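You operate a simulated robot arm through the tools that you are given. There is no shell and no other tool.

Carry out the task below with a simulated robot arm. There is one attempt and no reset: what you move stays moved.

JOB
Put things in order on the top of the orange bench. At the end: the grey spool from the top of the orange bench stands where the silver steel foot stood; the clear jar (marked "SPARE") from the top of the orange bench stands where the grey spool stood; two of the black fans from the top of the orange bench are on top of the brown carton (marked "LAMP") on the top of the orange bench; the silver steel foot from the top of the orange bench is on the black board (marked "POWER"); whatever was shut is shut again. Leave all else as you found it, and nothing knocked over. Set down upright: black fan.

The check looks at the end state, three seconds after you hand in, the way a careful person would. Anything else that was tipped, shoved, dropped, spilled or broken makes it a failure.

ROBOT AND FRAMES
A 7-joint arm with a two-finger parallel gripper, fixed in place. Base frame: the origin is at the foot of the arm, x ahead of it, y to its left, z up; the work surface is at about z = 0. Lengths are in m, angles in rad, forces in N, time in s.
With the tool pointing down near the work surface it reaches from about 0.22 to 0.58 m from the base axis. Its first joint turns from -1.152 to 1.152 rad. Payload 2.5 kg.
The tool frame sits at the grasp point between the pads (the TCP): z along the fingers, y along the line on which they close. The tips reach 0.023 m beyond it. Largest opening 0.094 m; finger width 0.038, thickness 0.01; the body of the gripper, 0.054 by 0.096 m, starts 0.039 m behind the TCP.
Orientation is told as [roll, pitch, yaw] about the base's x, y, z axes, in that order, counted from this pose: with the fingers straight down and closing along the base's y, the tool's x points along the base's -x, its y along +y and its z along -z.

CONTROLS
- The arm moves only by the tool play_rows. Its argument "plan" is a list of rows, each an object of numbers (a shift or turn left out is 0, a gripper value left out holds the last): "fingers": the finger opening in mm, from 0 to 94; "x", "y", "z": the shift along the tool's x, y, z in mm; "ax", "ay", "az": the turn, a rotation vector about the tool's x, y, z in rad. In form: [{"fingers": .., "x": .., "y": .., "z": .., "ax": .., "ay": .., "az": ..}, ...]. A call has 1 to 20 rows; each row is the pose to reach, as a shift and turn from the pose commanded when the call began, along the tool's axes at that moment. Rows are played at 5 a second. More than 0.05 m and 0.15 rad between two rows, or a gripper value outside its range, and nothing of the call is played. Where a pose cannot be reached the arm comes as near as it can. A force on the tool above 40 N (or 10 N above the force at the start of the call, whichever is more), or a blocked arm, ends the call early, and 0.2 s more pass. The fingers move at their own pace (about 0.108 m/s each) and stop on an object; they squeeze with about 30 N. The grip force told is the motor's: it shows also when the fingers shut on nothing. Time passes only in rows, and 0.2 s behind the last, so rows that repeat a pose let the fingers close. The reply holds the time, the measured pose of the TCP, the force on the tool along the base axes, the opening and the grip force, in the units named above and with some noise, with the torque about the TCP (base axes, N m) and any sound that the robot's microphone picked up.
- Cameras (640 x 400 px; columns grow to the right, rows downward): "scene" is fixed at [0.1209, -0.4204, 0.5358]; the picture's right is [0.75, -0.66, 0.00], its down [-0.49, -0.55, -0.68] and it looks along [0.45, 0.51, -0.73] (base axes); focal length 214 px, centre (320, 200). "wrist" rides on the gripper at [0.086, 0.016, -0.075] in the tool frame; the picture's right is [-0.18, 0.98, 0.00], its down [-0.58, -0.11, -0.81] and it looks along [-0.79, -0.15, 0.59] (tool axes); focal length 243 px, centre (320, 200). There is no depth. A picture from a camera that has moved, and an enlarged one, comes with that camera's place and axes in the base frame and with its lens. The place of the scene camera against the robot may be out by one fixed shift of up to 0.018 m in any direction.
- get_image(camera): a new picture of that camera. The clock stands still meanwhile.
- zoom(camera, box): a new picture of the part [left, top, right, bottom] of that camera's present view, enlarged. The clock stands still meanwhile.
- hand_in(): hands the job in; it is judged then, once.

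Places have to be worked out from the pictures, the camera data and where the tool is seen. Open the gripper and draw the arm clear of the work before you hand the job in, unless the task says otherwise.

The tools are called after "Request:" as a command line: name --argument value ..., lists and objects as JSON in quotes. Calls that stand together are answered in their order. play_rows: Moves the arm, as the interface text tells. Its arguments: {"type":"object","properties":{"plan":{"type":"array"}},"required":["plan"]} The other tools are called the same way: get_image (camera) takes a picture; zoom (camera, box) takes an enlarged picture of a part of a camera's view; hand_in () hands the job in.

At the start:

```text
clock: 0.0
position: [0.412, 0.1185, 0.3299]
ee_rot: [0.0, 0.0, 0.0]
ft_force: [0.9, -0.4, -0.3]
ft_torque: [-0.01, -0.03, 0.0]
finger_gap: 0.094
finger_force: 0.1
```

scene: 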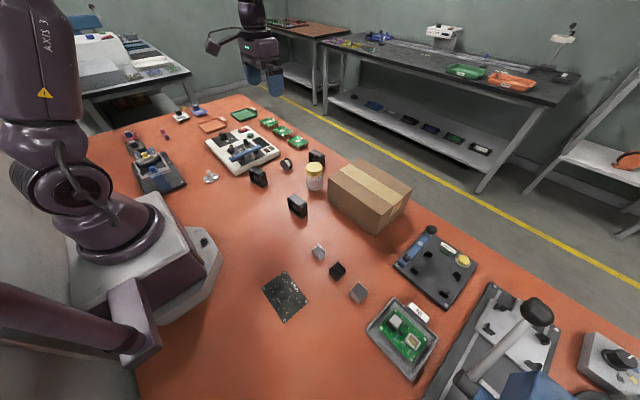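
wrist: 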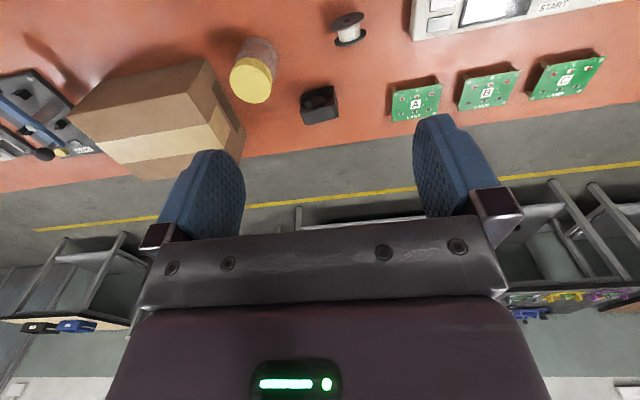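

I start by looking closely at the scene to identify the items: spool, jar, fans, carton, steel foot, black board.

Request:
zoom --camera "scene" --box '[190, 120, 350, 220]'

Request:
zoom --camera "scene" --box '[240, 200, 400, 300]'

Request:
zoom --camera "scene" --box '[320, 200, 560, 400]'

Request:
zoom --camera "scene" --box '[100, 80, 320, 220]'

Request:
get_image --camera "wrist"

```text
4.00 times, centred on (270, 170) of scene
camera zoom: at [0.1209, -0.4204, 0.5358], right [0.75, -0.66, 0.0], down [-0.49, -0.55, -0.68], along [0.45, 0.51, -0.73], focal length 858 px, centre (520, 320)
```

zoom: 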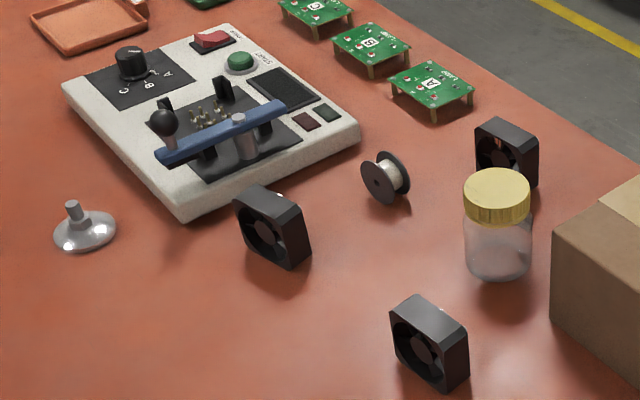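

```text
4.00 times, centred on (320, 250) of scene
camera zoom: at [0.1209, -0.4204, 0.5358], right [0.75, -0.66, 0.0], down [-0.49, -0.55, -0.68], along [0.45, 0.51, -0.73], focal length 858 px, centre (320, 0)
```

zoom: 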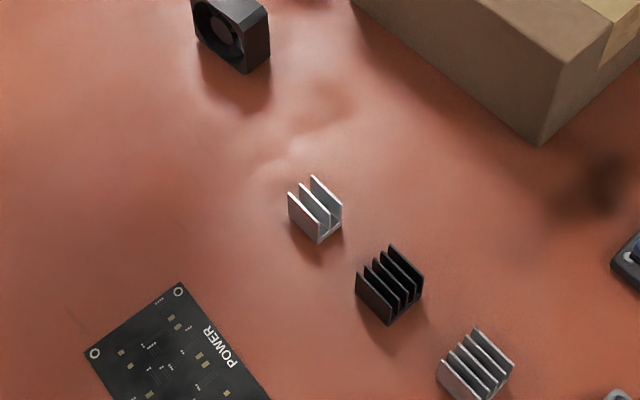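

```text
2.00 times, centred on (440, 300) of scene
camera zoom: at [0.1209, -0.4204, 0.5358], right [0.75, -0.66, 0.0], down [-0.49, -0.55, -0.68], along [0.45, 0.51, -0.73], focal length 429 px, centre (80, 0)
```

zoom: 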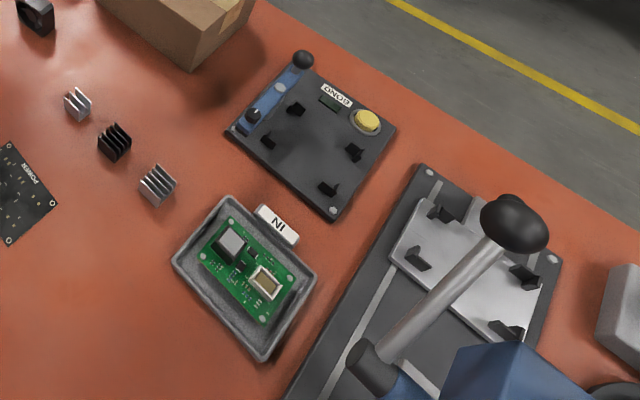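

```text
2.86 times, centred on (210, 150) of scene
camera zoom: at [0.1209, -0.4204, 0.5358], right [0.75, -0.66, 0.0], down [-0.49, -0.55, -0.68], along [0.45, 0.51, -0.73], focal length 613 px, centre (634, 343)
```

zoom: 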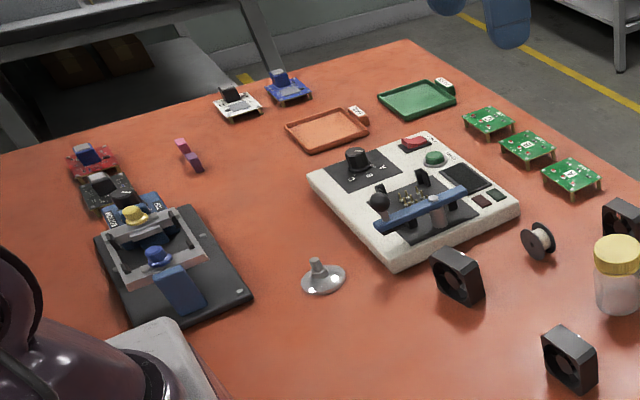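

```text
taken
camera wrist: at [0.326, 0.1342, 0.4058], right [0.18, 0.98, 0.0], down [0.58, -0.11, 0.81], along [0.79, -0.15, -0.59], focal length 243 px, centre (320, 200)
```

wrist: 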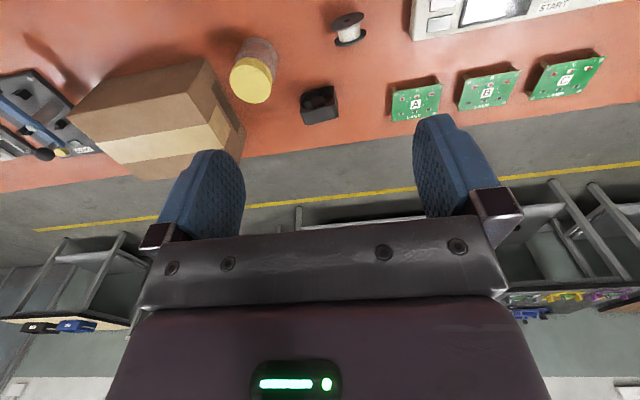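

The overview gives rough places; I zoom the wrist view to see the spool's, jar's and carton's attitude.

Request:
zoom --camera "wrist" --box '[220, 0, 380, 130]'

Request:
zoom --camera "wrist" --box '[0, 0, 280, 200]'

Request:
zoom --camera "scene" --box '[300, 130, 430, 250]'

Request:
zoom --camera "scene" --box '[250, 250, 340, 340]'

Request:
zoom --camera "scene" --box '[190, 150, 240, 200]'

```text
3.08 times, centred on (300, 65) of wrist
camera zoom: at [0.326, 0.1342, 0.4058], right [0.18, 0.98, 0.0], down [0.58, -0.11, 0.81], along [0.79, -0.15, -0.59], focal length 746 px, centre (382, 615)
```

zoom: 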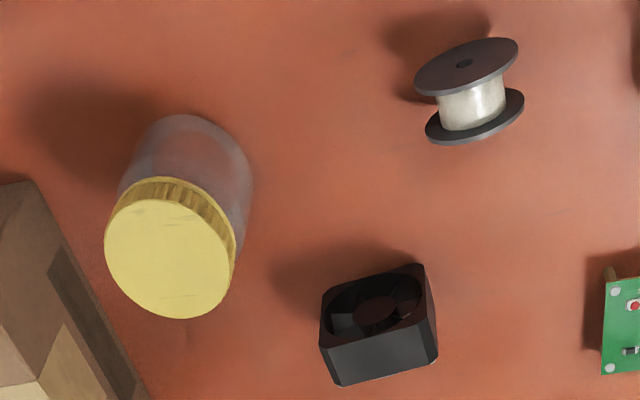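

```text
2.00 times, centred on (140, 100) of wrist
camera zoom: at [0.326, 0.1342, 0.4058], right [0.18, 0.98, 0.0], down [0.58, -0.11, 0.81], along [0.79, -0.15, -0.59], focal length 485 px, centre (680, 400)
```

zoom: 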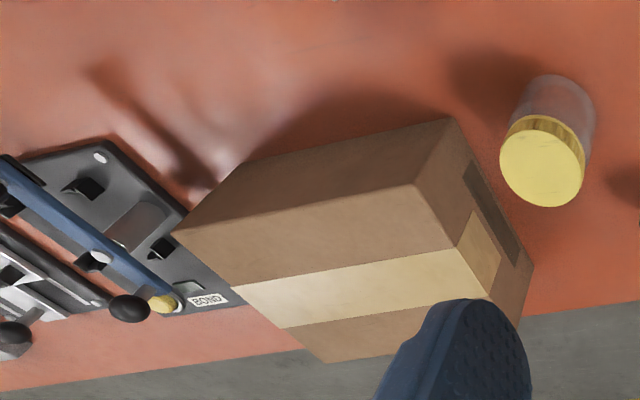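

```text
3.33 times, centred on (365, 190) of scene
camera zoom: at [0.1209, -0.4204, 0.5358], right [0.75, -0.66, 0.0], down [-0.49, -0.55, -0.68], along [0.45, 0.51, -0.73], focal length 715 px, centre (170, 233)
```

zoom: 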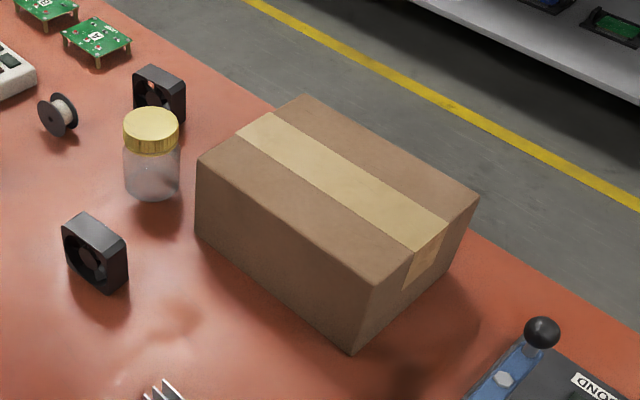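

```text
4.44 times, centred on (295, 295) of scene
camera zoom: at [0.1209, -0.4204, 0.5358], right [0.75, -0.66, 0.0], down [-0.49, -0.55, -0.68], along [0.45, 0.51, -0.73], focal length 953 px, centre (431, -222)
```

zoom: 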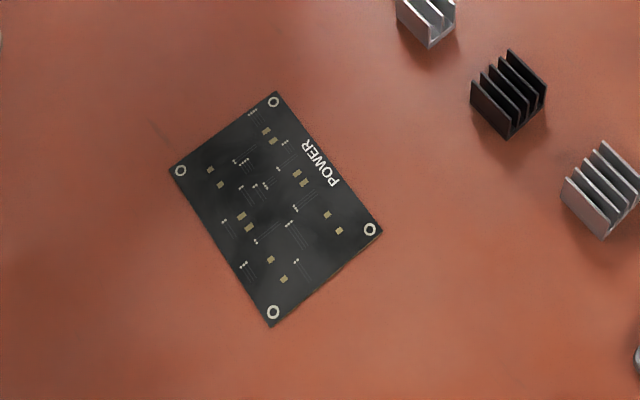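

```text
8.00 times, centred on (215, 175) of scene
camera zoom: at [0.1209, -0.4204, 0.5358], right [0.75, -0.66, 0.0], down [-0.49, -0.55, -0.68], along [0.45, 0.51, -0.73], focal length 1716 px, centre (1160, 400)
```

zoom: 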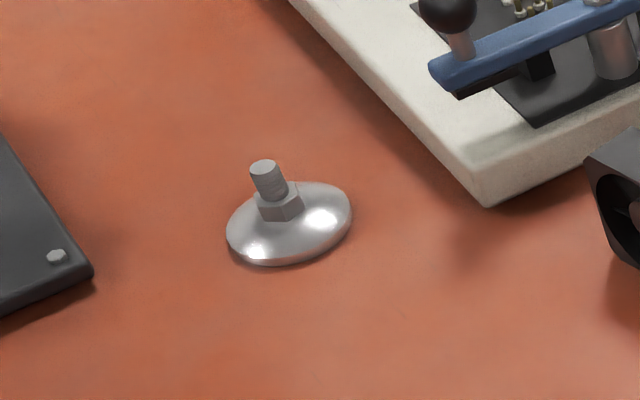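

The spool lies with its axis level (roughly along x), the jar has a yellow lid, the board lies flat, and the foot is a domed disc with a stem near (0.215, 0.29). I first move the arm above and inward of the foot, turned to face outward, to look at it.

Request:
play_rows --plan '[{"fingers": 94, "x": 20, "y": 17, "z": 10, "az": -0.1}, {"x": 40, "y": 34, "z": 20, "az": -0.2}, {"x": 60, "y": 51, "z": 35, "az": -0.3}, {"x": 80, "y": 68, "z": 50, "az": -0.4}, {"x": 100, "y": 85, "z": 65, "az": -0.5}, {"x": 120, "y": 102, "z": 80, "az": -0.6}, {"x": 140, "y": 119, "z": 95, "az": -0.7}, {"x": 160, "y": 136, "z": 110, "az": -0.8}, {"x": 180, "y": 153, "z": 120, "az": -0.9}, {"x": 197, "y": 172, "z": 130, "az": -0.94}]'

```text
clock: 2.2
position: [0.2145, 0.2922, 0.1995]
ee_rot: [0.0, -0.002, 0.939]
ft_force: [-0.1, -0.5, 0.1]
ft_torque: [-0.05, 0.01, -0.01]
finger_gap: 0.0941
finger_force: 0.1
```

The arm reached (0.2145, 0.292, 0.1995) yawed 0.939. I take wrist and scene pictures to locate the foot against the tool.

Request:
get_image --camera "wrist"

Request:
get_image --camera "scene"

```text
taken
camera wrist: at [0.151, 0.2299, 0.2748], right [-0.69, 0.73, 0.0], down [0.43, 0.41, 0.81], along [0.59, 0.55, -0.59], focal length 243 px, centre (320, 200)
```

wrist: 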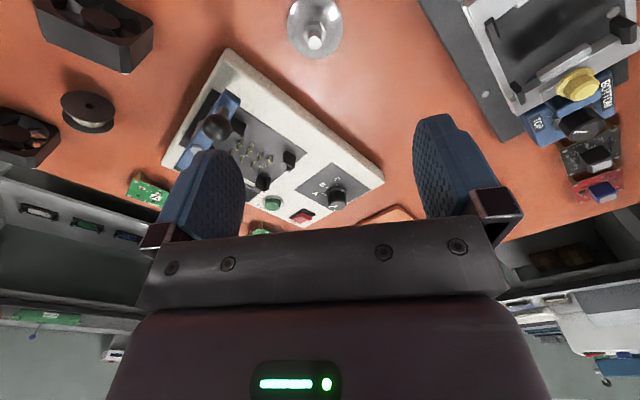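

```text
taken
```

scene: 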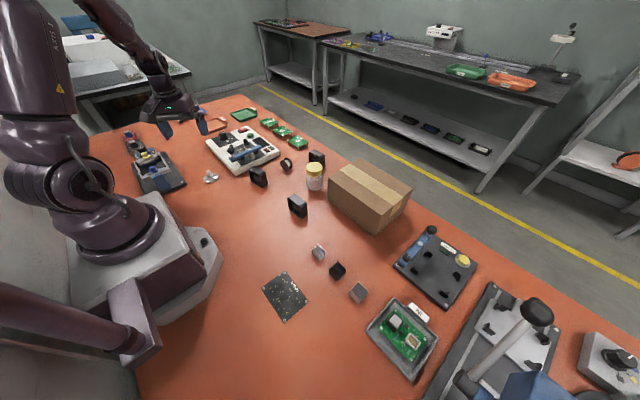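

The foot is right under the tool in the wrist view (about column 316, row 25). I zoom in to measure it.

Request:
zoom --camera "wrist" --box '[270, 0, 370, 70]'

Request:
zoom --camera "wrist" --box '[0, 0, 240, 200]'

Request:
zoom --camera "scene" --box '[130, 80, 250, 200]'

```text
5.71 times, centred on (320, 35) of wrist
camera zoom: at [0.151, 0.2299, 0.2748], right [-0.69, 0.73, 0.0], down [0.43, 0.41, 0.81], along [0.59, 0.55, -0.59], focal length 1386 px, centre (320, 1143)
```

zoom: 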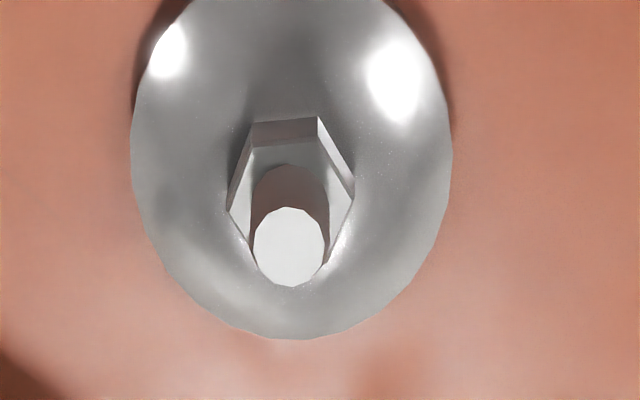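

```text
2.00 times, centred on (120, 100) of wrist
camera zoom: at [0.151, 0.2299, 0.2748], right [-0.69, 0.73, 0.0], down [0.43, 0.41, 0.81], along [0.59, 0.55, -0.59], focal length 485 px, centre (720, 400)
```

zoom: 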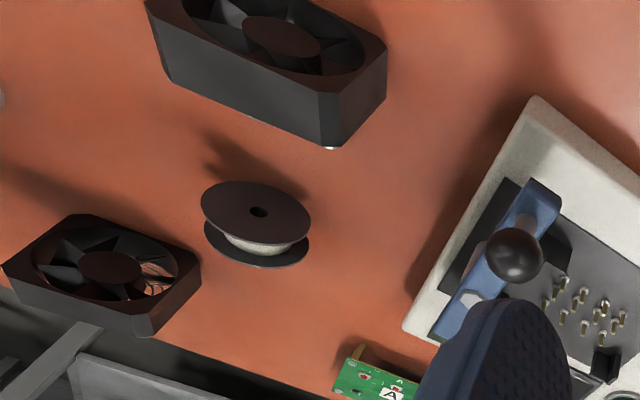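

```text
3.33 times, centred on (190, 140) of scene
camera zoom: at [0.1208, -0.4204, 0.5358], right [0.75, -0.66, 0.0], down [-0.49, -0.55, -0.68], along [0.45, 0.51, -0.73], focal length 715 px, centre (753, 400)
```

zoom: 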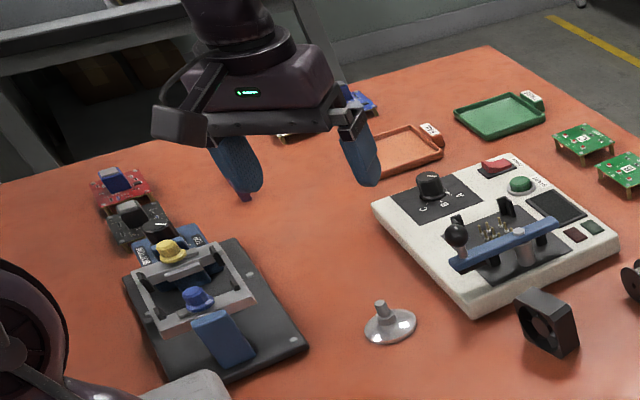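

From the wrist view I judge the foot's axis at about (0.2214, 0.2896), stem top at z≈0.034, nut top at ≈0.019, disc about 54 mm wide. I move over it and go down partway, then look again to confirm alignment.

Request:
play_rows --plan '[{"fingers": 60, "x": -3.7, "y": -5.6, "z": 30}, {"x": -3.7, "y": -5.6, "z": 60}, {"x": -3.7, "y": -5.6, "z": 90}, {"x": -3.7, "y": -5.6, "z": 115}, {"x": -3.7, "y": -5.6, "z": 115}]'

Request:
get_image --camera "wrist"

Request:
zoom --camera "scene" --box '[150, 110, 270, 200]'

```text
clock: 3.4
position: [0.2213, 0.2919, 0.0846]
ee_rot: [-0.001, 0.0, 0.942]
ft_force: [-1.0, 0.4, -0.2]
ft_torque: [-0.01, -0.01, 0.0]
finger_gap: 0.0601
finger_force: 0.0
```

```text
taken
camera wrist: at [0.1575, 0.2302, 0.1596], right [-0.69, 0.73, 0.0], down [0.43, 0.41, 0.81], along [0.59, 0.55, -0.59], focal length 243 px, centre (320, 200)
```

wrist: 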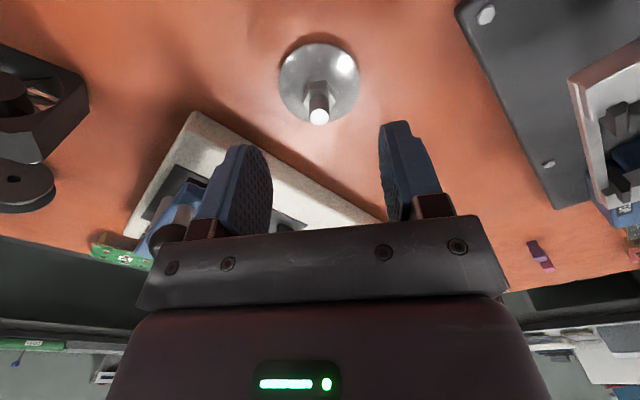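

```text
4.44 times, centred on (210, 155) of scene
camera zoom: at [0.1209, -0.4204, 0.5358], right [0.75, -0.66, 0.0], down [-0.49, -0.55, -0.68], along [0.45, 0.51, -0.73], focal length 953 px, centre (809, 400)
```

zoom: 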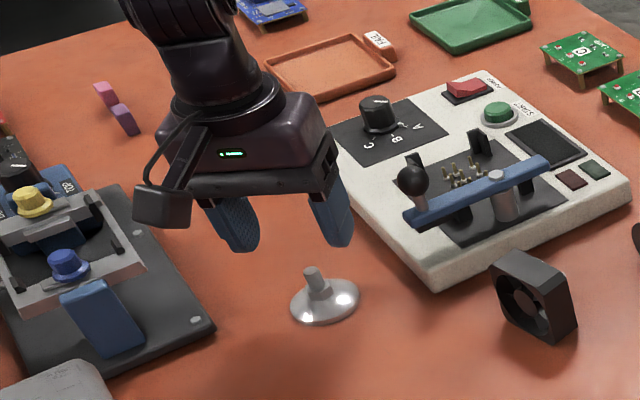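

The stem top sits at (319,116), exactly where the tool axis would meet z≈0.034, so it is aligned. I go down to TCP z≈0.044 so only the tips hold the stem above the nut, and close.

Request:
play_rows --plan '[{"fingers": 60, "z": 15}, {"z": 30}, {"z": 40.5}, {"z": 40.5}, {"fingers": 5, "z": 40.5}, {"z": 40.5}, {"z": 40.5}, {"z": 40.5}]'

Request:
get_image --camera "wrist"

Request:
zoom --camera "scene" --box '[150, 110, 270, 200]'

```text
clock: 5.2
position: [0.2212, 0.2919, 0.045]
ee_rot: [-0.002, -0.001, 0.94]
ft_force: [-0.4, -0.5, 0.5]
ft_torque: [0.02, 0.0, -0.03]
finger_gap: 0.0112
finger_force: 29.5
```

```text
taken
camera wrist: at [0.1574, 0.2308, 0.1197], right [-0.69, 0.73, 0.0], down [0.43, 0.41, 0.81], along [0.59, 0.55, -0.59], focal length 243 px, centre (320, 200)
```

wrist: 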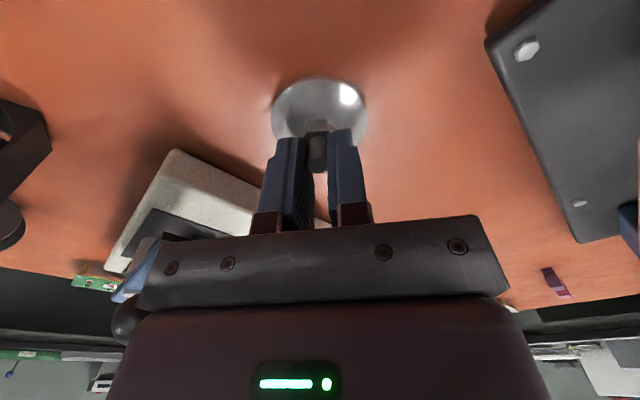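

```text
4.44 times, centred on (210, 155) of scene
camera zoom: at [0.1209, -0.4204, 0.5358], right [0.75, -0.66, 0.0], down [-0.49, -0.55, -0.68], along [0.45, 0.51, -0.73], focal length 953 px, centre (809, 400)
```

zoom: 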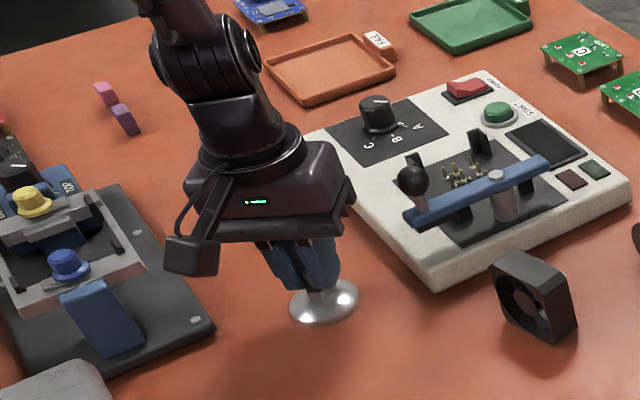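

The stem is gripped (gap 11.2 mm, 29.5 N); this is the foot's spot, about (0.221, 0.290). I lift straight up to about z 0.25 and check that it hangs well.

Request:
play_rows --plan '[{"fingers": 5, "z": -8}, {"z": -20}, {"z": -50}, {"z": -85}, {"z": -125}, {"z": -165}, {"z": -200}, {"z": -200}]'

Request:
get_image --camera "wrist"

Request:
get_image --camera "scene"

```text
clock: 7.0
position: [0.2231, 0.2901, 0.247]
ee_rot: [-0.001, 0.0, 0.942]
ft_force: [0.6, 0.0, -0.7]
ft_torque: [0.01, 0.01, 0.03]
finger_gap: 0.0111
finger_force: 29.9
```

```text
taken
camera wrist: at [0.1587, 0.2283, 0.3223], right [-0.69, 0.73, 0.0], down [0.43, 0.41, 0.81], along [0.59, 0.55, -0.59], focal length 243 px, centre (320, 200)
```

wrist: 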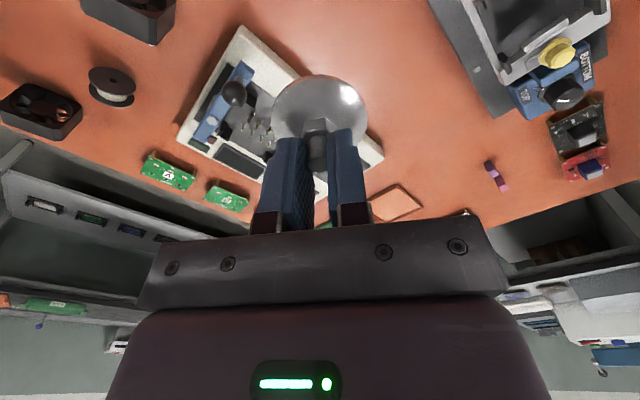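

```text
taken
```

scene: 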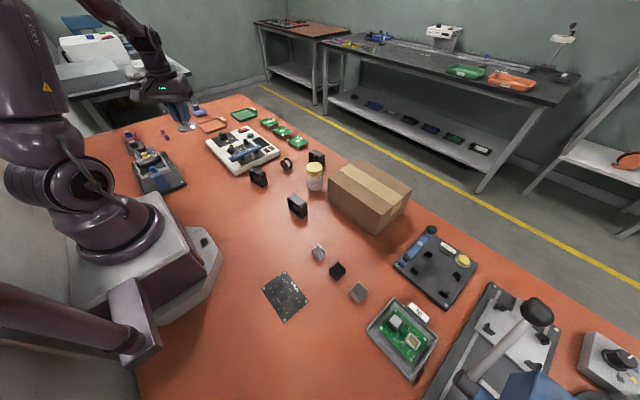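

The foot hangs straight and secure. Now I swing it on an arc at that height around the front to above the POWER board, judged centred near (0.18, -0.237), turning the tool along.

Request:
play_rows --plan '[{"fingers": 5, "x": 4.9, "y": -38.2, "az": 0.1095}, {"x": 13.2, "y": -77.7, "az": 0.219}, {"x": 25.5, "y": -115.2, "az": 0.3285}, {"x": 41.9, "y": -151.9, "az": 0.438}, {"x": 63.0, "y": -186.0, "az": 0.5475}, {"x": 87.8, "y": -216.4, "az": 0.657}, {"x": 117.1, "y": -244.1, "az": 0.7665}, {"x": 148.2, "y": -269.3, "az": 0.876}, {"x": 181.7, "y": -291.3, "az": 0.9855}, {"x": 217.5, "y": -309.9, "az": 1.095}, {"x": 254.7, "y": -323.5, "az": 1.2045}, {"x": 293.6, "y": -329.6, "az": 1.314}, {"x": 333.0, "y": -329.9, "az": 1.4235}, {"x": 369.1, "y": -322.8, "az": 1.533}, {"x": 403.0, "y": -310.4, "az": 1.6425}, {"x": 430.4, "y": -293.3, "az": 1.752}, {"x": 449.4, "y": -277.4, "az": 1.86}, {"x": 449.4, "y": -277.4, "az": 1.86}]'

Request:
get_image --camera "wrist"

Request:
get_image --camera "scene"

```text
clock: 10.8
position: [0.1791, -0.234, 0.2445]
ee_rot: [0.0, 0.0, -0.922]
ft_force: [-0.4, 1.2, -0.5]
ft_torque: [-0.04, -0.01, 0.01]
finger_gap: 0.0116
finger_force: 29.8
```

```text
taken
camera wrist: at [0.1399, -0.1574, 0.3196], right [0.89, 0.45, 0.0], down [0.26, -0.53, 0.81], along [0.36, -0.72, -0.59], focal length 243 px, centre (320, 200)
```

wrist: 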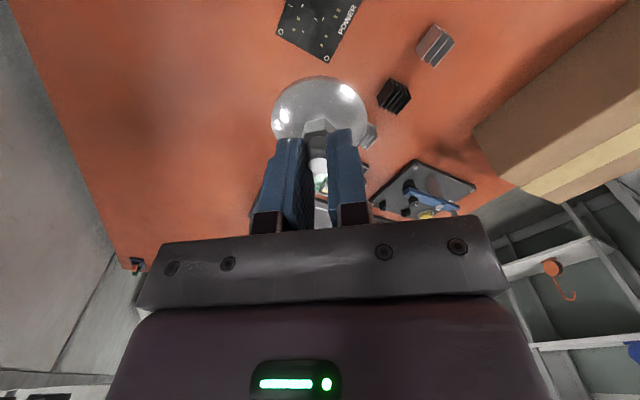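

```text
taken
```

scene: 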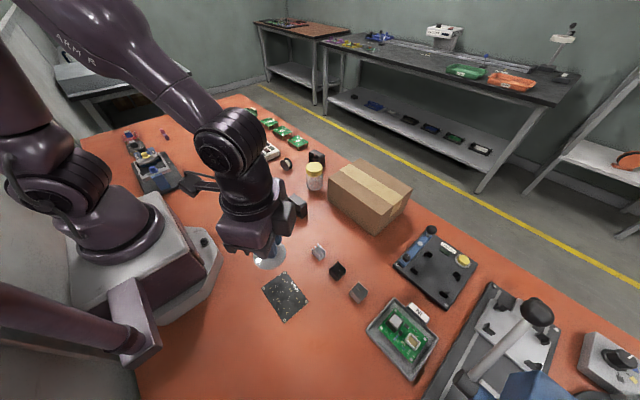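

The board's far edge shows at the top of the wrist view. I zoom in to pin the board's corners before lowering.

Request:
zoom --camera "wrist" --box '[260, 0, 380, 80]'

Request:
zoom --camera "scene" --box '[210, 220, 330, 330]'

```text
5.00 times, centred on (320, 40) of wrist
camera zoom: at [0.1399, -0.1574, 0.3196], right [0.89, 0.45, 0.0], down [0.26, -0.53, 0.81], along [0.36, -0.72, -0.59], focal length 1213 px, centre (320, 1000)
```

zoom: 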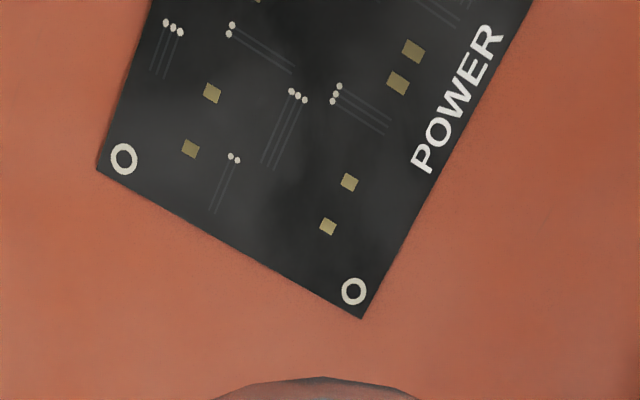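

```text
3.64 times, centred on (270, 275) of scene
camera zoom: at [0.1208, -0.4204, 0.5358], right [0.75, -0.66, 0.0], down [-0.49, -0.55, -0.68], along [0.45, 0.51, -0.73], focal length 780 px, centre (502, -73)
```

zoom: 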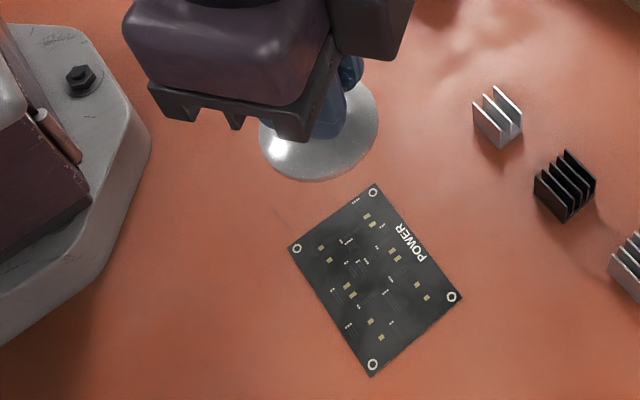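

Board corners come out at (0.144,-0.280) and (0.214,-0.282), so its centre is about (0.180,-0.231). I shift slightly and lower the foot to just above the board.

Request:
play_rows --plan '[{"fingers": 5, "x": 2, "y": 3.3, "z": 30}, {"x": 2, "y": 3.3, "z": 65}, {"x": 2, "y": 3.3, "z": 100}, {"x": 2, "y": 3.3, "z": 135}, {"x": 2, "y": 3.3, "z": 165}, {"x": 2, "y": 3.3, "z": 182}, {"x": 2, "y": 3.3, "z": 190}, {"x": 2, "y": 3.3, "z": 190}]'

Request:
get_image --camera "wrist"

Request:
zoom --camera "scene" --box '[230, 230, 340, 340]'

```text
clock: 12.6
position: [0.1832, -0.232, 0.0552]
ee_rot: [0.001, 0.0, -0.919]
ft_force: [-0.3, 0.0, 0.0]
ft_torque: [0.0, 0.01, 0.01]
finger_gap: 0.0113
finger_force: 30.7
```

```text
taken
camera wrist: at [0.1432, -0.1549, 0.1295], right [0.89, 0.45, 0.0], down [0.27, -0.53, 0.81], along [0.36, -0.72, -0.59], focal length 243 px, centre (320, 200)
```

wrist: 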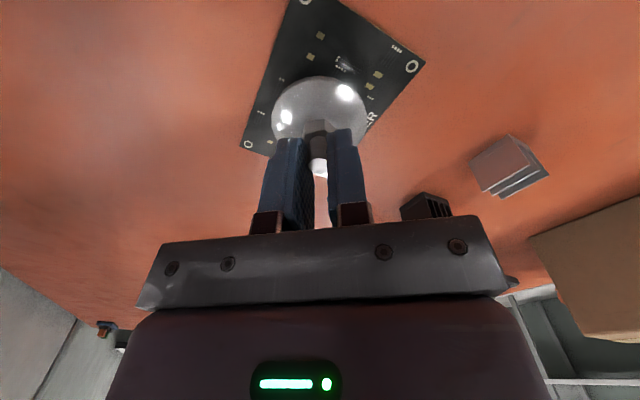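

```text
3.64 times, centred on (285, 285) of scene
camera zoom: at [0.1209, -0.4204, 0.5358], right [0.75, -0.66, 0.0], down [-0.49, -0.55, -0.68], along [0.45, 0.51, -0.73], focal length 780 px, centre (447, -109)
```

zoom: 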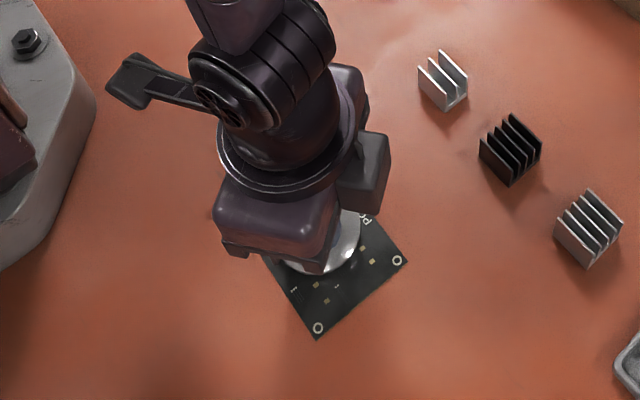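

The foot is over the board's centre with about 10 mm spare each side in x and more in y, its bottom about 1 cm up. I lower the last millimetres gently, watching the force.

Request:
play_rows --plan '[{"fingers": 5, "z": 3}, {"z": 5}, {"z": 6.5}, {"z": 7.5}, {"z": 7.5}]'

Request:
zoom --camera "wrist" --box '[220, 0, 440, 160]'

```text
clock: 13.8
position: [0.1825, -0.2327, 0.0486]
ee_rot: [0.0, -0.002, -0.919]
ft_force: [0.5, 1.9, 13.7]
ft_torque: [0.08, 0.11, -0.03]
finger_gap: 0.0113
finger_force: 30.2
```

```text
2.50 times, centred on (330, 80) of wrist
camera zoom: at [0.1436, -0.1551, 0.1231], right [0.89, 0.45, 0.0], down [0.26, -0.53, 0.81], along [0.36, -0.72, -0.59], focal length 606 px, centre (295, 500)
```

zoom: 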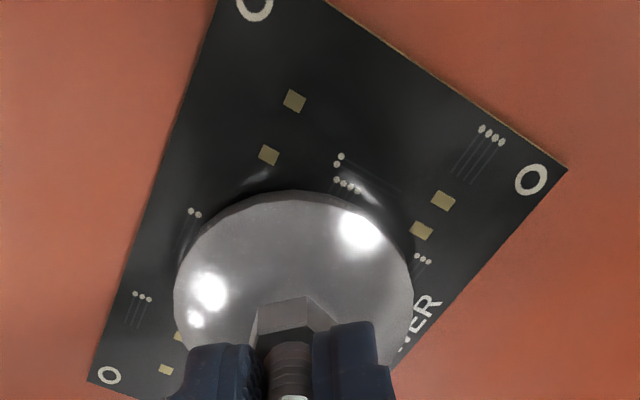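

Contact with the board: 13.7 N upward, the foot sits on it well inside the edges. I ease the press, open the fingers and rise straight up.

Request:
play_rows --plan '[{"fingers": 5, "z": -1}, {"fingers": 30, "z": -1}, {"fingers": 30, "z": -1}, {"fingers": 30, "z": -1}, {"z": -15}, {"z": -35}, {"z": -70}, {"z": -110}, {"z": -150}, {"z": -150}]'

Request:
get_image --camera "wrist"

Request:
zoom --camera "scene" --box '[230, 230, 340, 340]'

```text
clock: 16.0
position: [0.1837, -0.2315, 0.1989]
ee_rot: [0.0, 0.002, -0.921]
ft_force: [-0.4, -0.1, -0.4]
ft_torque: [0.01, 0.03, -0.03]
finger_gap: 0.0297
finger_force: 0.0
```

```text
taken
camera wrist: at [0.1449, -0.1533, 0.273], right [0.89, 0.45, 0.0], down [0.27, -0.53, 0.81], along [0.36, -0.72, -0.59], focal length 243 px, centre (320, 200)
```

wrist: 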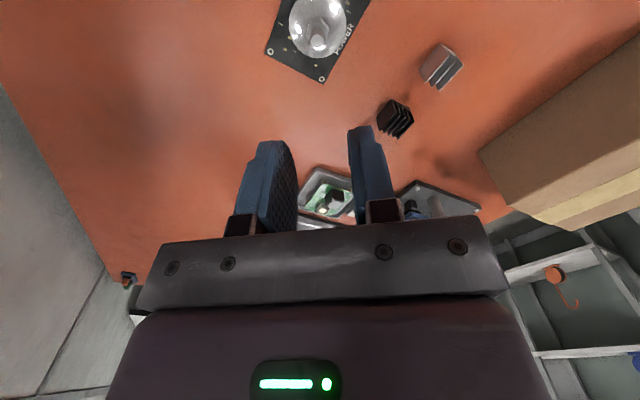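

```text
3.64 times, centred on (285, 285) of scene
camera zoom: at [0.1208, -0.4204, 0.5358], right [0.75, -0.66, 0.0], down [-0.49, -0.55, -0.68], along [0.45, 0.51, -0.73], focal length 780 px, centre (447, -109)
```

zoom: 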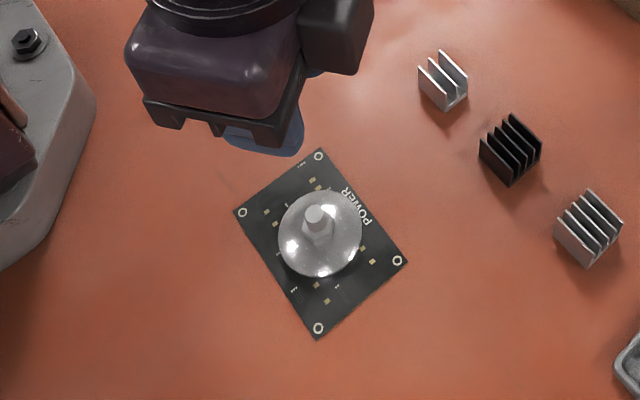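

The foot stands upright on the board. Next the spool: I move to above my estimate (0.461, 0.149) with the tool turned to its axis (~0.13 rad), fingers opened to 70 mm, and look.

Request:
play_rows --plan '[{"fingers": 70, "x": 11.25, "y": 37.57, "z": -20, "az": -0.0875}, {"x": 22.5, "y": 75.1, "z": -35, "az": -0.175}, {"x": 33.75, "y": 112.7, "z": -45, "az": -0.2625}, {"x": 45, "y": 150.3, "z": -50, "az": -0.35}, {"x": 56.25, "y": 187.8, "z": -50, "az": -0.4375}, {"x": 67.5, "y": 225.4, "z": -50, "az": -0.525}, {"x": 78.75, "y": 263, "z": -45, "az": -0.6125}, {"x": 90, "y": 300.5, "z": -35, "az": -0.7}, {"x": 101.25, "y": 338.1, "z": -20, "az": -0.7875}, {"x": 112.5, "y": 375.7, "z": -5, "az": -0.875}, {"x": 123.75, "y": 413.2, "z": 10, "az": -0.9625}, {"x": 135, "y": 450.8, "z": 25, "az": -1.05}, {"x": 135, "y": 450.8, "z": 25, "az": -1.05}]'

Request:
get_image --camera "wrist"

Request:
get_image --camera "scene"

```text
clock: 18.8
position: [0.4573, 0.1498, 0.17]
ee_rot: [0.0, 0.0, 0.133]
ft_force: [0.4, -0.3, 0.5]
ft_torque: [0.02, -0.01, -0.02]
finger_gap: 0.0701
finger_force: 0.1
```

```text
taken
camera wrist: at [0.3698, 0.1536, 0.2442], right [0.05, 1.0, 0.0], down [0.59, -0.03, 0.81], along [0.8, -0.04, -0.59], focal length 243 px, centre (320, 200)
```

wrist: 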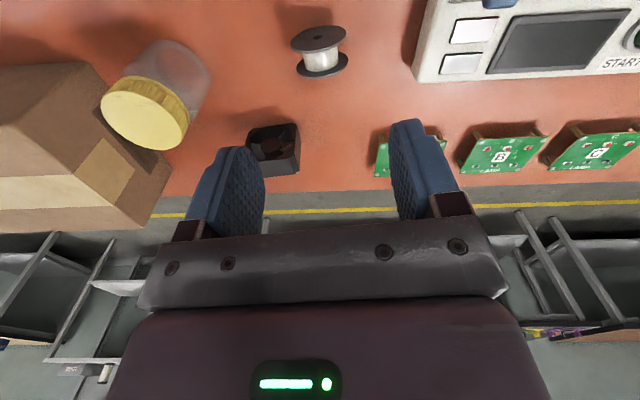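

```text
taken
```

scene: 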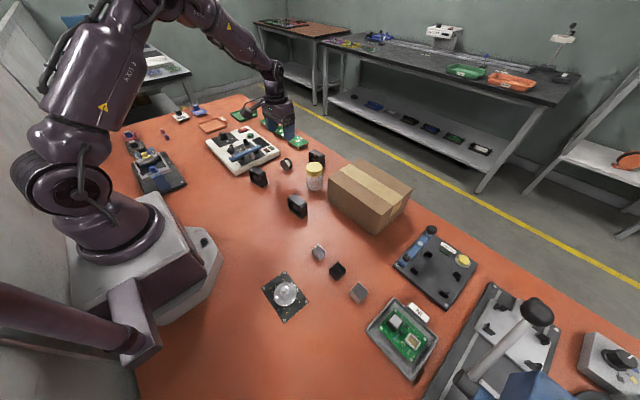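

The spool is right under the tool at the top of the wrist view. I zoom there to measure its centre, axis and size, and also the jar, fan and carton.

Request:
zoom --camera "wrist" --box '[270, 10, 370, 90]'

Request:
zoom --camera "wrist" --box '[80, 20, 320, 190]'

```text
5.00 times, centred on (320, 50) of wrist
camera zoom: at [0.3698, 0.1536, 0.2442], right [0.05, 1.0, 0.0], down [0.59, -0.03, 0.81], along [0.8, -0.04, -0.59], focal length 1213 px, centre (320, 950)
```

zoom: 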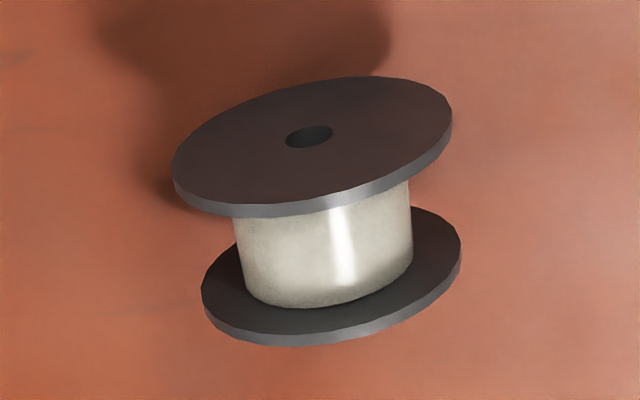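

```text
2.35 times, centred on (200, 105) of wrist
camera zoom: at [0.3698, 0.1536, 0.2442], right [0.05, 1.0, 0.0], down [0.59, -0.03, 0.81], along [0.8, -0.04, -0.59], focal length 571 px, centre (602, 424)
```

zoom: 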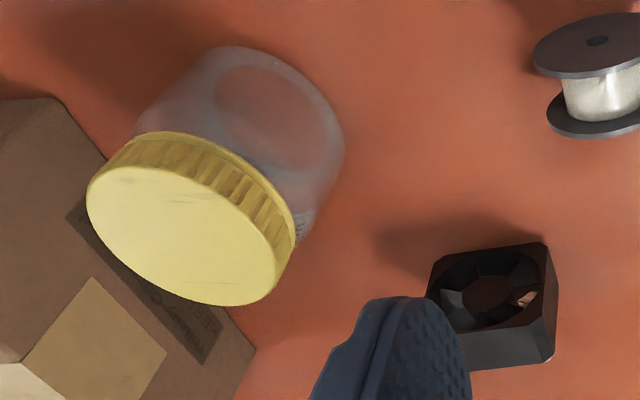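

Spool: flange radius ≈22.7 mm, centre at about (0.4615, 0.149), axis at +0.13 rad. I shift 4 mm forward, go down with the fingers straddling the flanges, and check before closing.

Request:
play_rows --plan '[{"fingers": 70, "x": -4.4, "y": -0.6, "z": 25}, {"x": -4.4, "y": -0.6, "z": 55}, {"x": -4.4, "y": -0.6, "z": 85}, {"x": -4.4, "y": -0.6, "z": 110}, {"x": -4.4, "y": -0.6, "z": 120}, {"x": -4.4, "y": -0.6, "z": 120}]'

Request:
get_image --camera "wrist"

Request:
zoom --camera "scene" --box '[230, 110, 340, 200]'

```text
clock: 20.2
position: [0.4621, 0.1486, 0.0504]
ee_rot: [-0.001, 0.0, 0.131]
ft_force: [0.4, 0.4, 0.1]
ft_torque: [0.0, 0.01, 0.0]
finger_gap: 0.0697
finger_force: 0.0
```

```text
taken
camera wrist: at [0.3745, 0.1532, 0.1263], right [0.06, 1.0, 0.0], down [0.59, -0.03, 0.81], along [0.81, -0.04, -0.59], focal length 243 px, centre (320, 200)
```

wrist: 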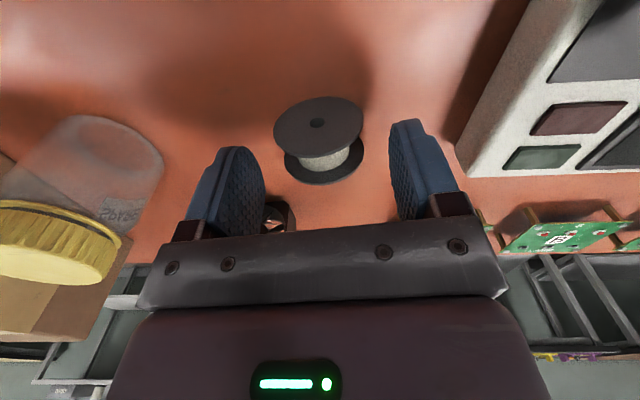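

```text
4.44 times, centred on (285, 155) of scene
camera zoom: at [0.1209, -0.4204, 0.5358], right [0.75, -0.66, 0.0], down [-0.49, -0.55, -0.68], along [0.45, 0.51, -0.73], focal length 953 px, centre (476, 400)
```

zoom: 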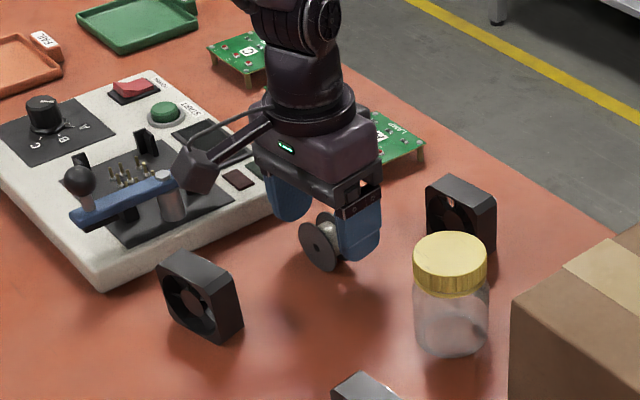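

The fingers straddle the spool evenly. I lower a further 21 mm and close on the flange rims.

Request:
play_rows --plan '[{"fingers": 70, "z": 12}, {"z": 21}, {"z": 21}, {"fingers": 55, "z": 21}, {"fingers": 48, "z": 21}, {"fingers": 40, "z": 21}, {"fingers": 36, "z": 21}, {"z": 21}]'

Request:
get_image --camera "wrist"

Request:
zoom --camera "scene" --box '[230, 110, 340, 200]'

```text
clock: 22.0
position: [0.463, 0.1492, 0.0311]
ee_rot: [0.002, 0.0, 0.129]
ft_force: [-0.4, -0.1, -0.1]
ft_torque: [0.0, 0.0, 0.0]
finger_gap: 0.0448
finger_force: 30.1
```

```text
taken
camera wrist: at [0.3749, 0.1526, 0.1054], right [0.06, 1.0, 0.0], down [0.59, -0.03, 0.81], along [0.81, -0.04, -0.59], focal length 243 px, centre (320, 200)
```

wrist: 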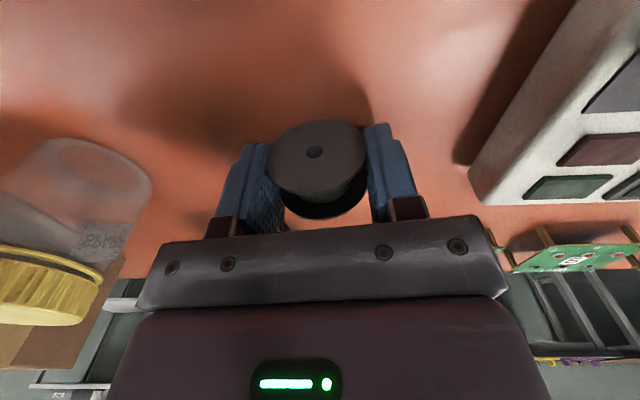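

```text
4.44 times, centred on (285, 155) of scene
camera zoom: at [0.1209, -0.4204, 0.5358], right [0.75, -0.66, 0.0], down [-0.49, -0.55, -0.68], along [0.45, 0.51, -0.73], focal length 953 px, centre (476, 400)
```

zoom: 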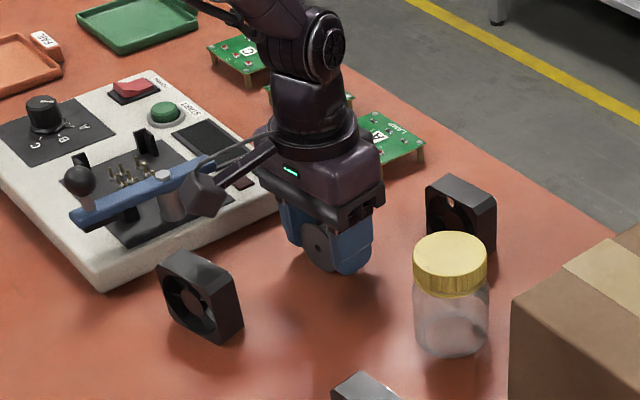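

The spool is held (gap 44.8 mm, 30 N). This is the spool's spot, about (0.462, 0.1485). I lift straight up and check.

Request:
play_rows --plan '[{"fingers": 36, "z": -6}, {"z": -20}, {"z": -50}, {"z": -90}, {"z": -130}, {"z": -170}, {"z": -170}]'

Request:
get_image --camera "wrist"

```text
clock: 23.6
position: [0.4643, 0.1492, 0.2023]
ee_rot: [0.0, -0.001, 0.13]
ft_force: [0.1, -0.2, 0.0]
ft_torque: [0.02, -0.02, 0.03]
finger_gap: 0.0447
finger_force: 30.0
```

```text
taken
camera wrist: at [0.376, 0.1521, 0.2772], right [0.05, 1.0, 0.0], down [0.59, -0.03, 0.81], along [0.81, -0.04, -0.59], focal length 243 px, centre (320, 200)
```

wrist: 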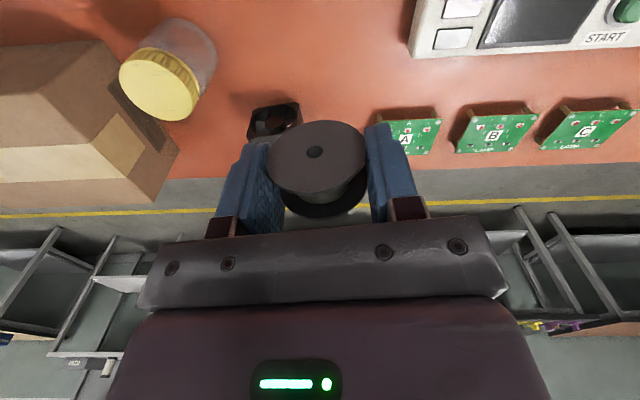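

Held steady. I carry the spool to above the foot's former spot (0.2213, 0.290), turning to yaw 0.94 as before.

Request:
play_rows --plan '[{"fingers": 36, "x": 27.7, "y": 21.6, "az": -0.101}, {"x": 55.3, "y": 43.2, "az": -0.2025}, {"x": 83.0, "y": 64.8, "az": -0.304}, {"x": 110.7, "y": 86.4, "az": -0.405}, {"x": 138.3, "y": 108.0, "az": -0.506}, {"x": 166.0, "y": 129.6, "az": -0.6075}, {"x": 193.6, "y": 151.2, "az": -0.709}, {"x": 221.3, "y": 172.8, "az": -0.81}, {"x": 221.3, "y": 172.8, "az": -0.81}]'

Request:
get_image --camera "wrist"

```text
clock: 25.6
position: [0.2217, 0.2901, 0.2027]
ee_rot: [-0.001, 0.0, 0.942]
ft_force: [-0.3, 0.5, -0.2]
ft_torque: [-0.01, -0.03, -0.02]
finger_gap: 0.0447
finger_force: 29.9
```

```text
taken
camera wrist: at [0.1576, 0.2287, 0.2769], right [-0.69, 0.73, 0.0], down [0.43, 0.41, 0.81], along [0.59, 0.55, -0.59], focal length 243 px, centre (320, 200)
```

wrist: 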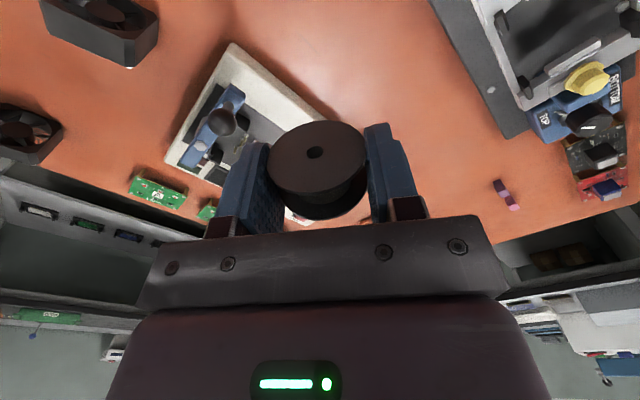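

I am over the spot. I lower the spool to just above the bench.

Request:
play_rows --plan '[{"fingers": 36, "z": 30}, {"z": 65}, {"z": 100}, {"z": 130}, {"z": 150}, {"z": 162}, {"z": 167}, {"z": 167}]'

Request:
get_image --camera "wrist"

Request:
zoom --camera "scene" --box '[150, 110, 270, 200]'

```text
clock: 27.4
position: [0.222, 0.2913, 0.0342]
ee_rot: [-0.001, 0.0, 0.943]
ft_force: [-0.1, -0.1, 0.3]
ft_torque: [0.01, -0.01, 0.04]
finger_gap: 0.0451
finger_force: 29.7
```

```text
taken
camera wrist: at [0.1575, 0.229, 0.1097], right [-0.69, 0.73, 0.0], down [0.43, 0.4, 0.81], along [0.59, 0.55, -0.59], focal length 243 px, centre (320, 200)
```

wrist: 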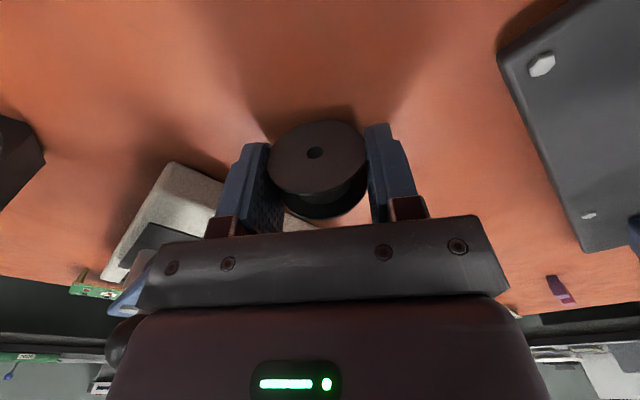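

```text
4.44 times, centred on (210, 155) of scene
camera zoom: at [0.1209, -0.4204, 0.5358], right [0.75, -0.66, 0.0], down [-0.49, -0.55, -0.68], along [0.45, 0.51, -0.73], focal length 953 px, centre (809, 400)
```

zoom: 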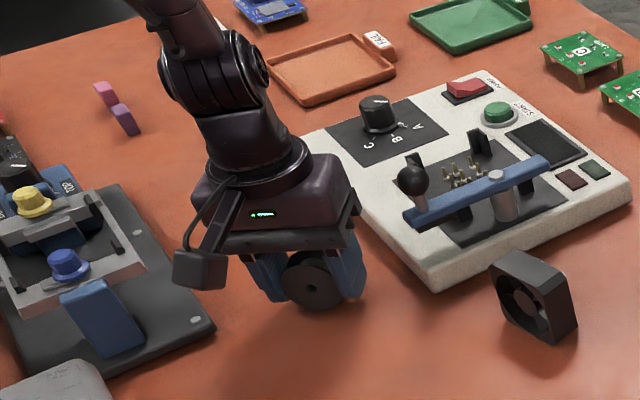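

The spool is about 4 mm above the bench at (0.221, 0.289). I lower the last bit, watching for contact.

Request:
play_rows --plan '[{"fingers": 36, "z": 2}, {"z": 3.5}, {"z": 4.5}, {"z": 4.5}]'

```text
clock: 28.4
position: [0.2221, 0.2916, 0.0306]
ee_rot: [-0.001, -0.001, 0.94]
ft_force: [-1.9, -1.2, 5.4]
ft_torque: [-0.03, 0.02, -0.02]
finger_gap: 0.0447
finger_force: 30.7
```

Light contact (5.4 N). I open the fingers gradually, check the spool stays put, then rise.

Request:
play_rows --plan '[{"fingers": 36, "z": -0.5}, {"fingers": 47, "z": -0.5}, {"fingers": 52, "z": -0.5}, {"fingers": 60, "z": -0.5}, {"fingers": 66, "z": -0.5}, {"fingers": 66, "z": -0.5}]'

Request:
get_image --camera "wrist"

Request:
zoom --camera "scene" --box '[150, 110, 270, 200]'

```text
clock: 29.8
position: [0.222, 0.291, 0.0306]
ee_rot: [-0.001, 0.0, 0.941]
ft_force: [-0.5, 0.4, 0.3]
ft_torque: [0.01, 0.03, 0.01]
finger_gap: 0.0659
finger_force: 0.1
```

```text
taken
camera wrist: at [0.158, 0.2294, 0.1057], right [-0.69, 0.73, 0.0], down [0.43, 0.41, 0.81], along [0.59, 0.55, -0.59], focal length 243 px, centre (320, 200)
```

wrist: 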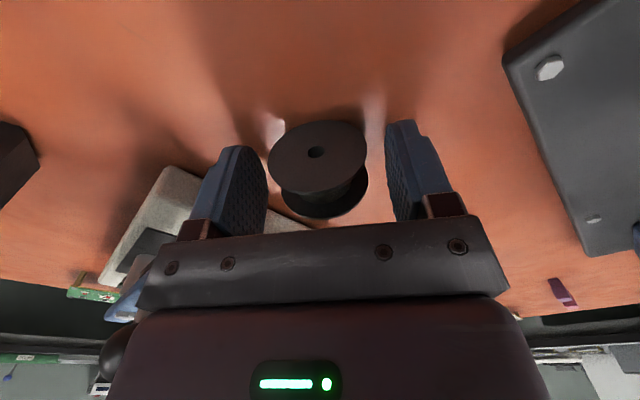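

```text
4.44 times, centred on (210, 155) of scene
camera zoom: at [0.1209, -0.4204, 0.5358], right [0.75, -0.66, 0.0], down [-0.49, -0.55, -0.68], along [0.45, 0.51, -0.73], focal length 953 px, centre (809, 400)
```

zoom: 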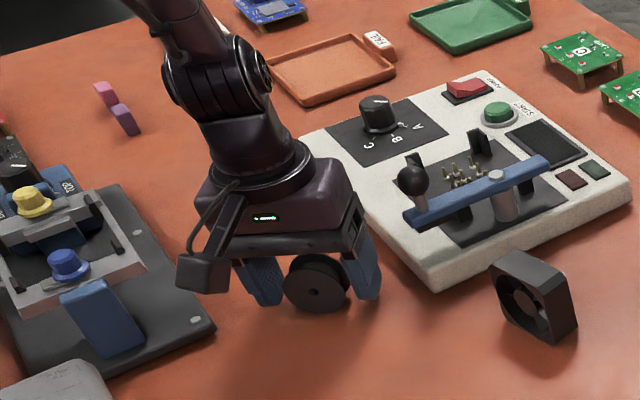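

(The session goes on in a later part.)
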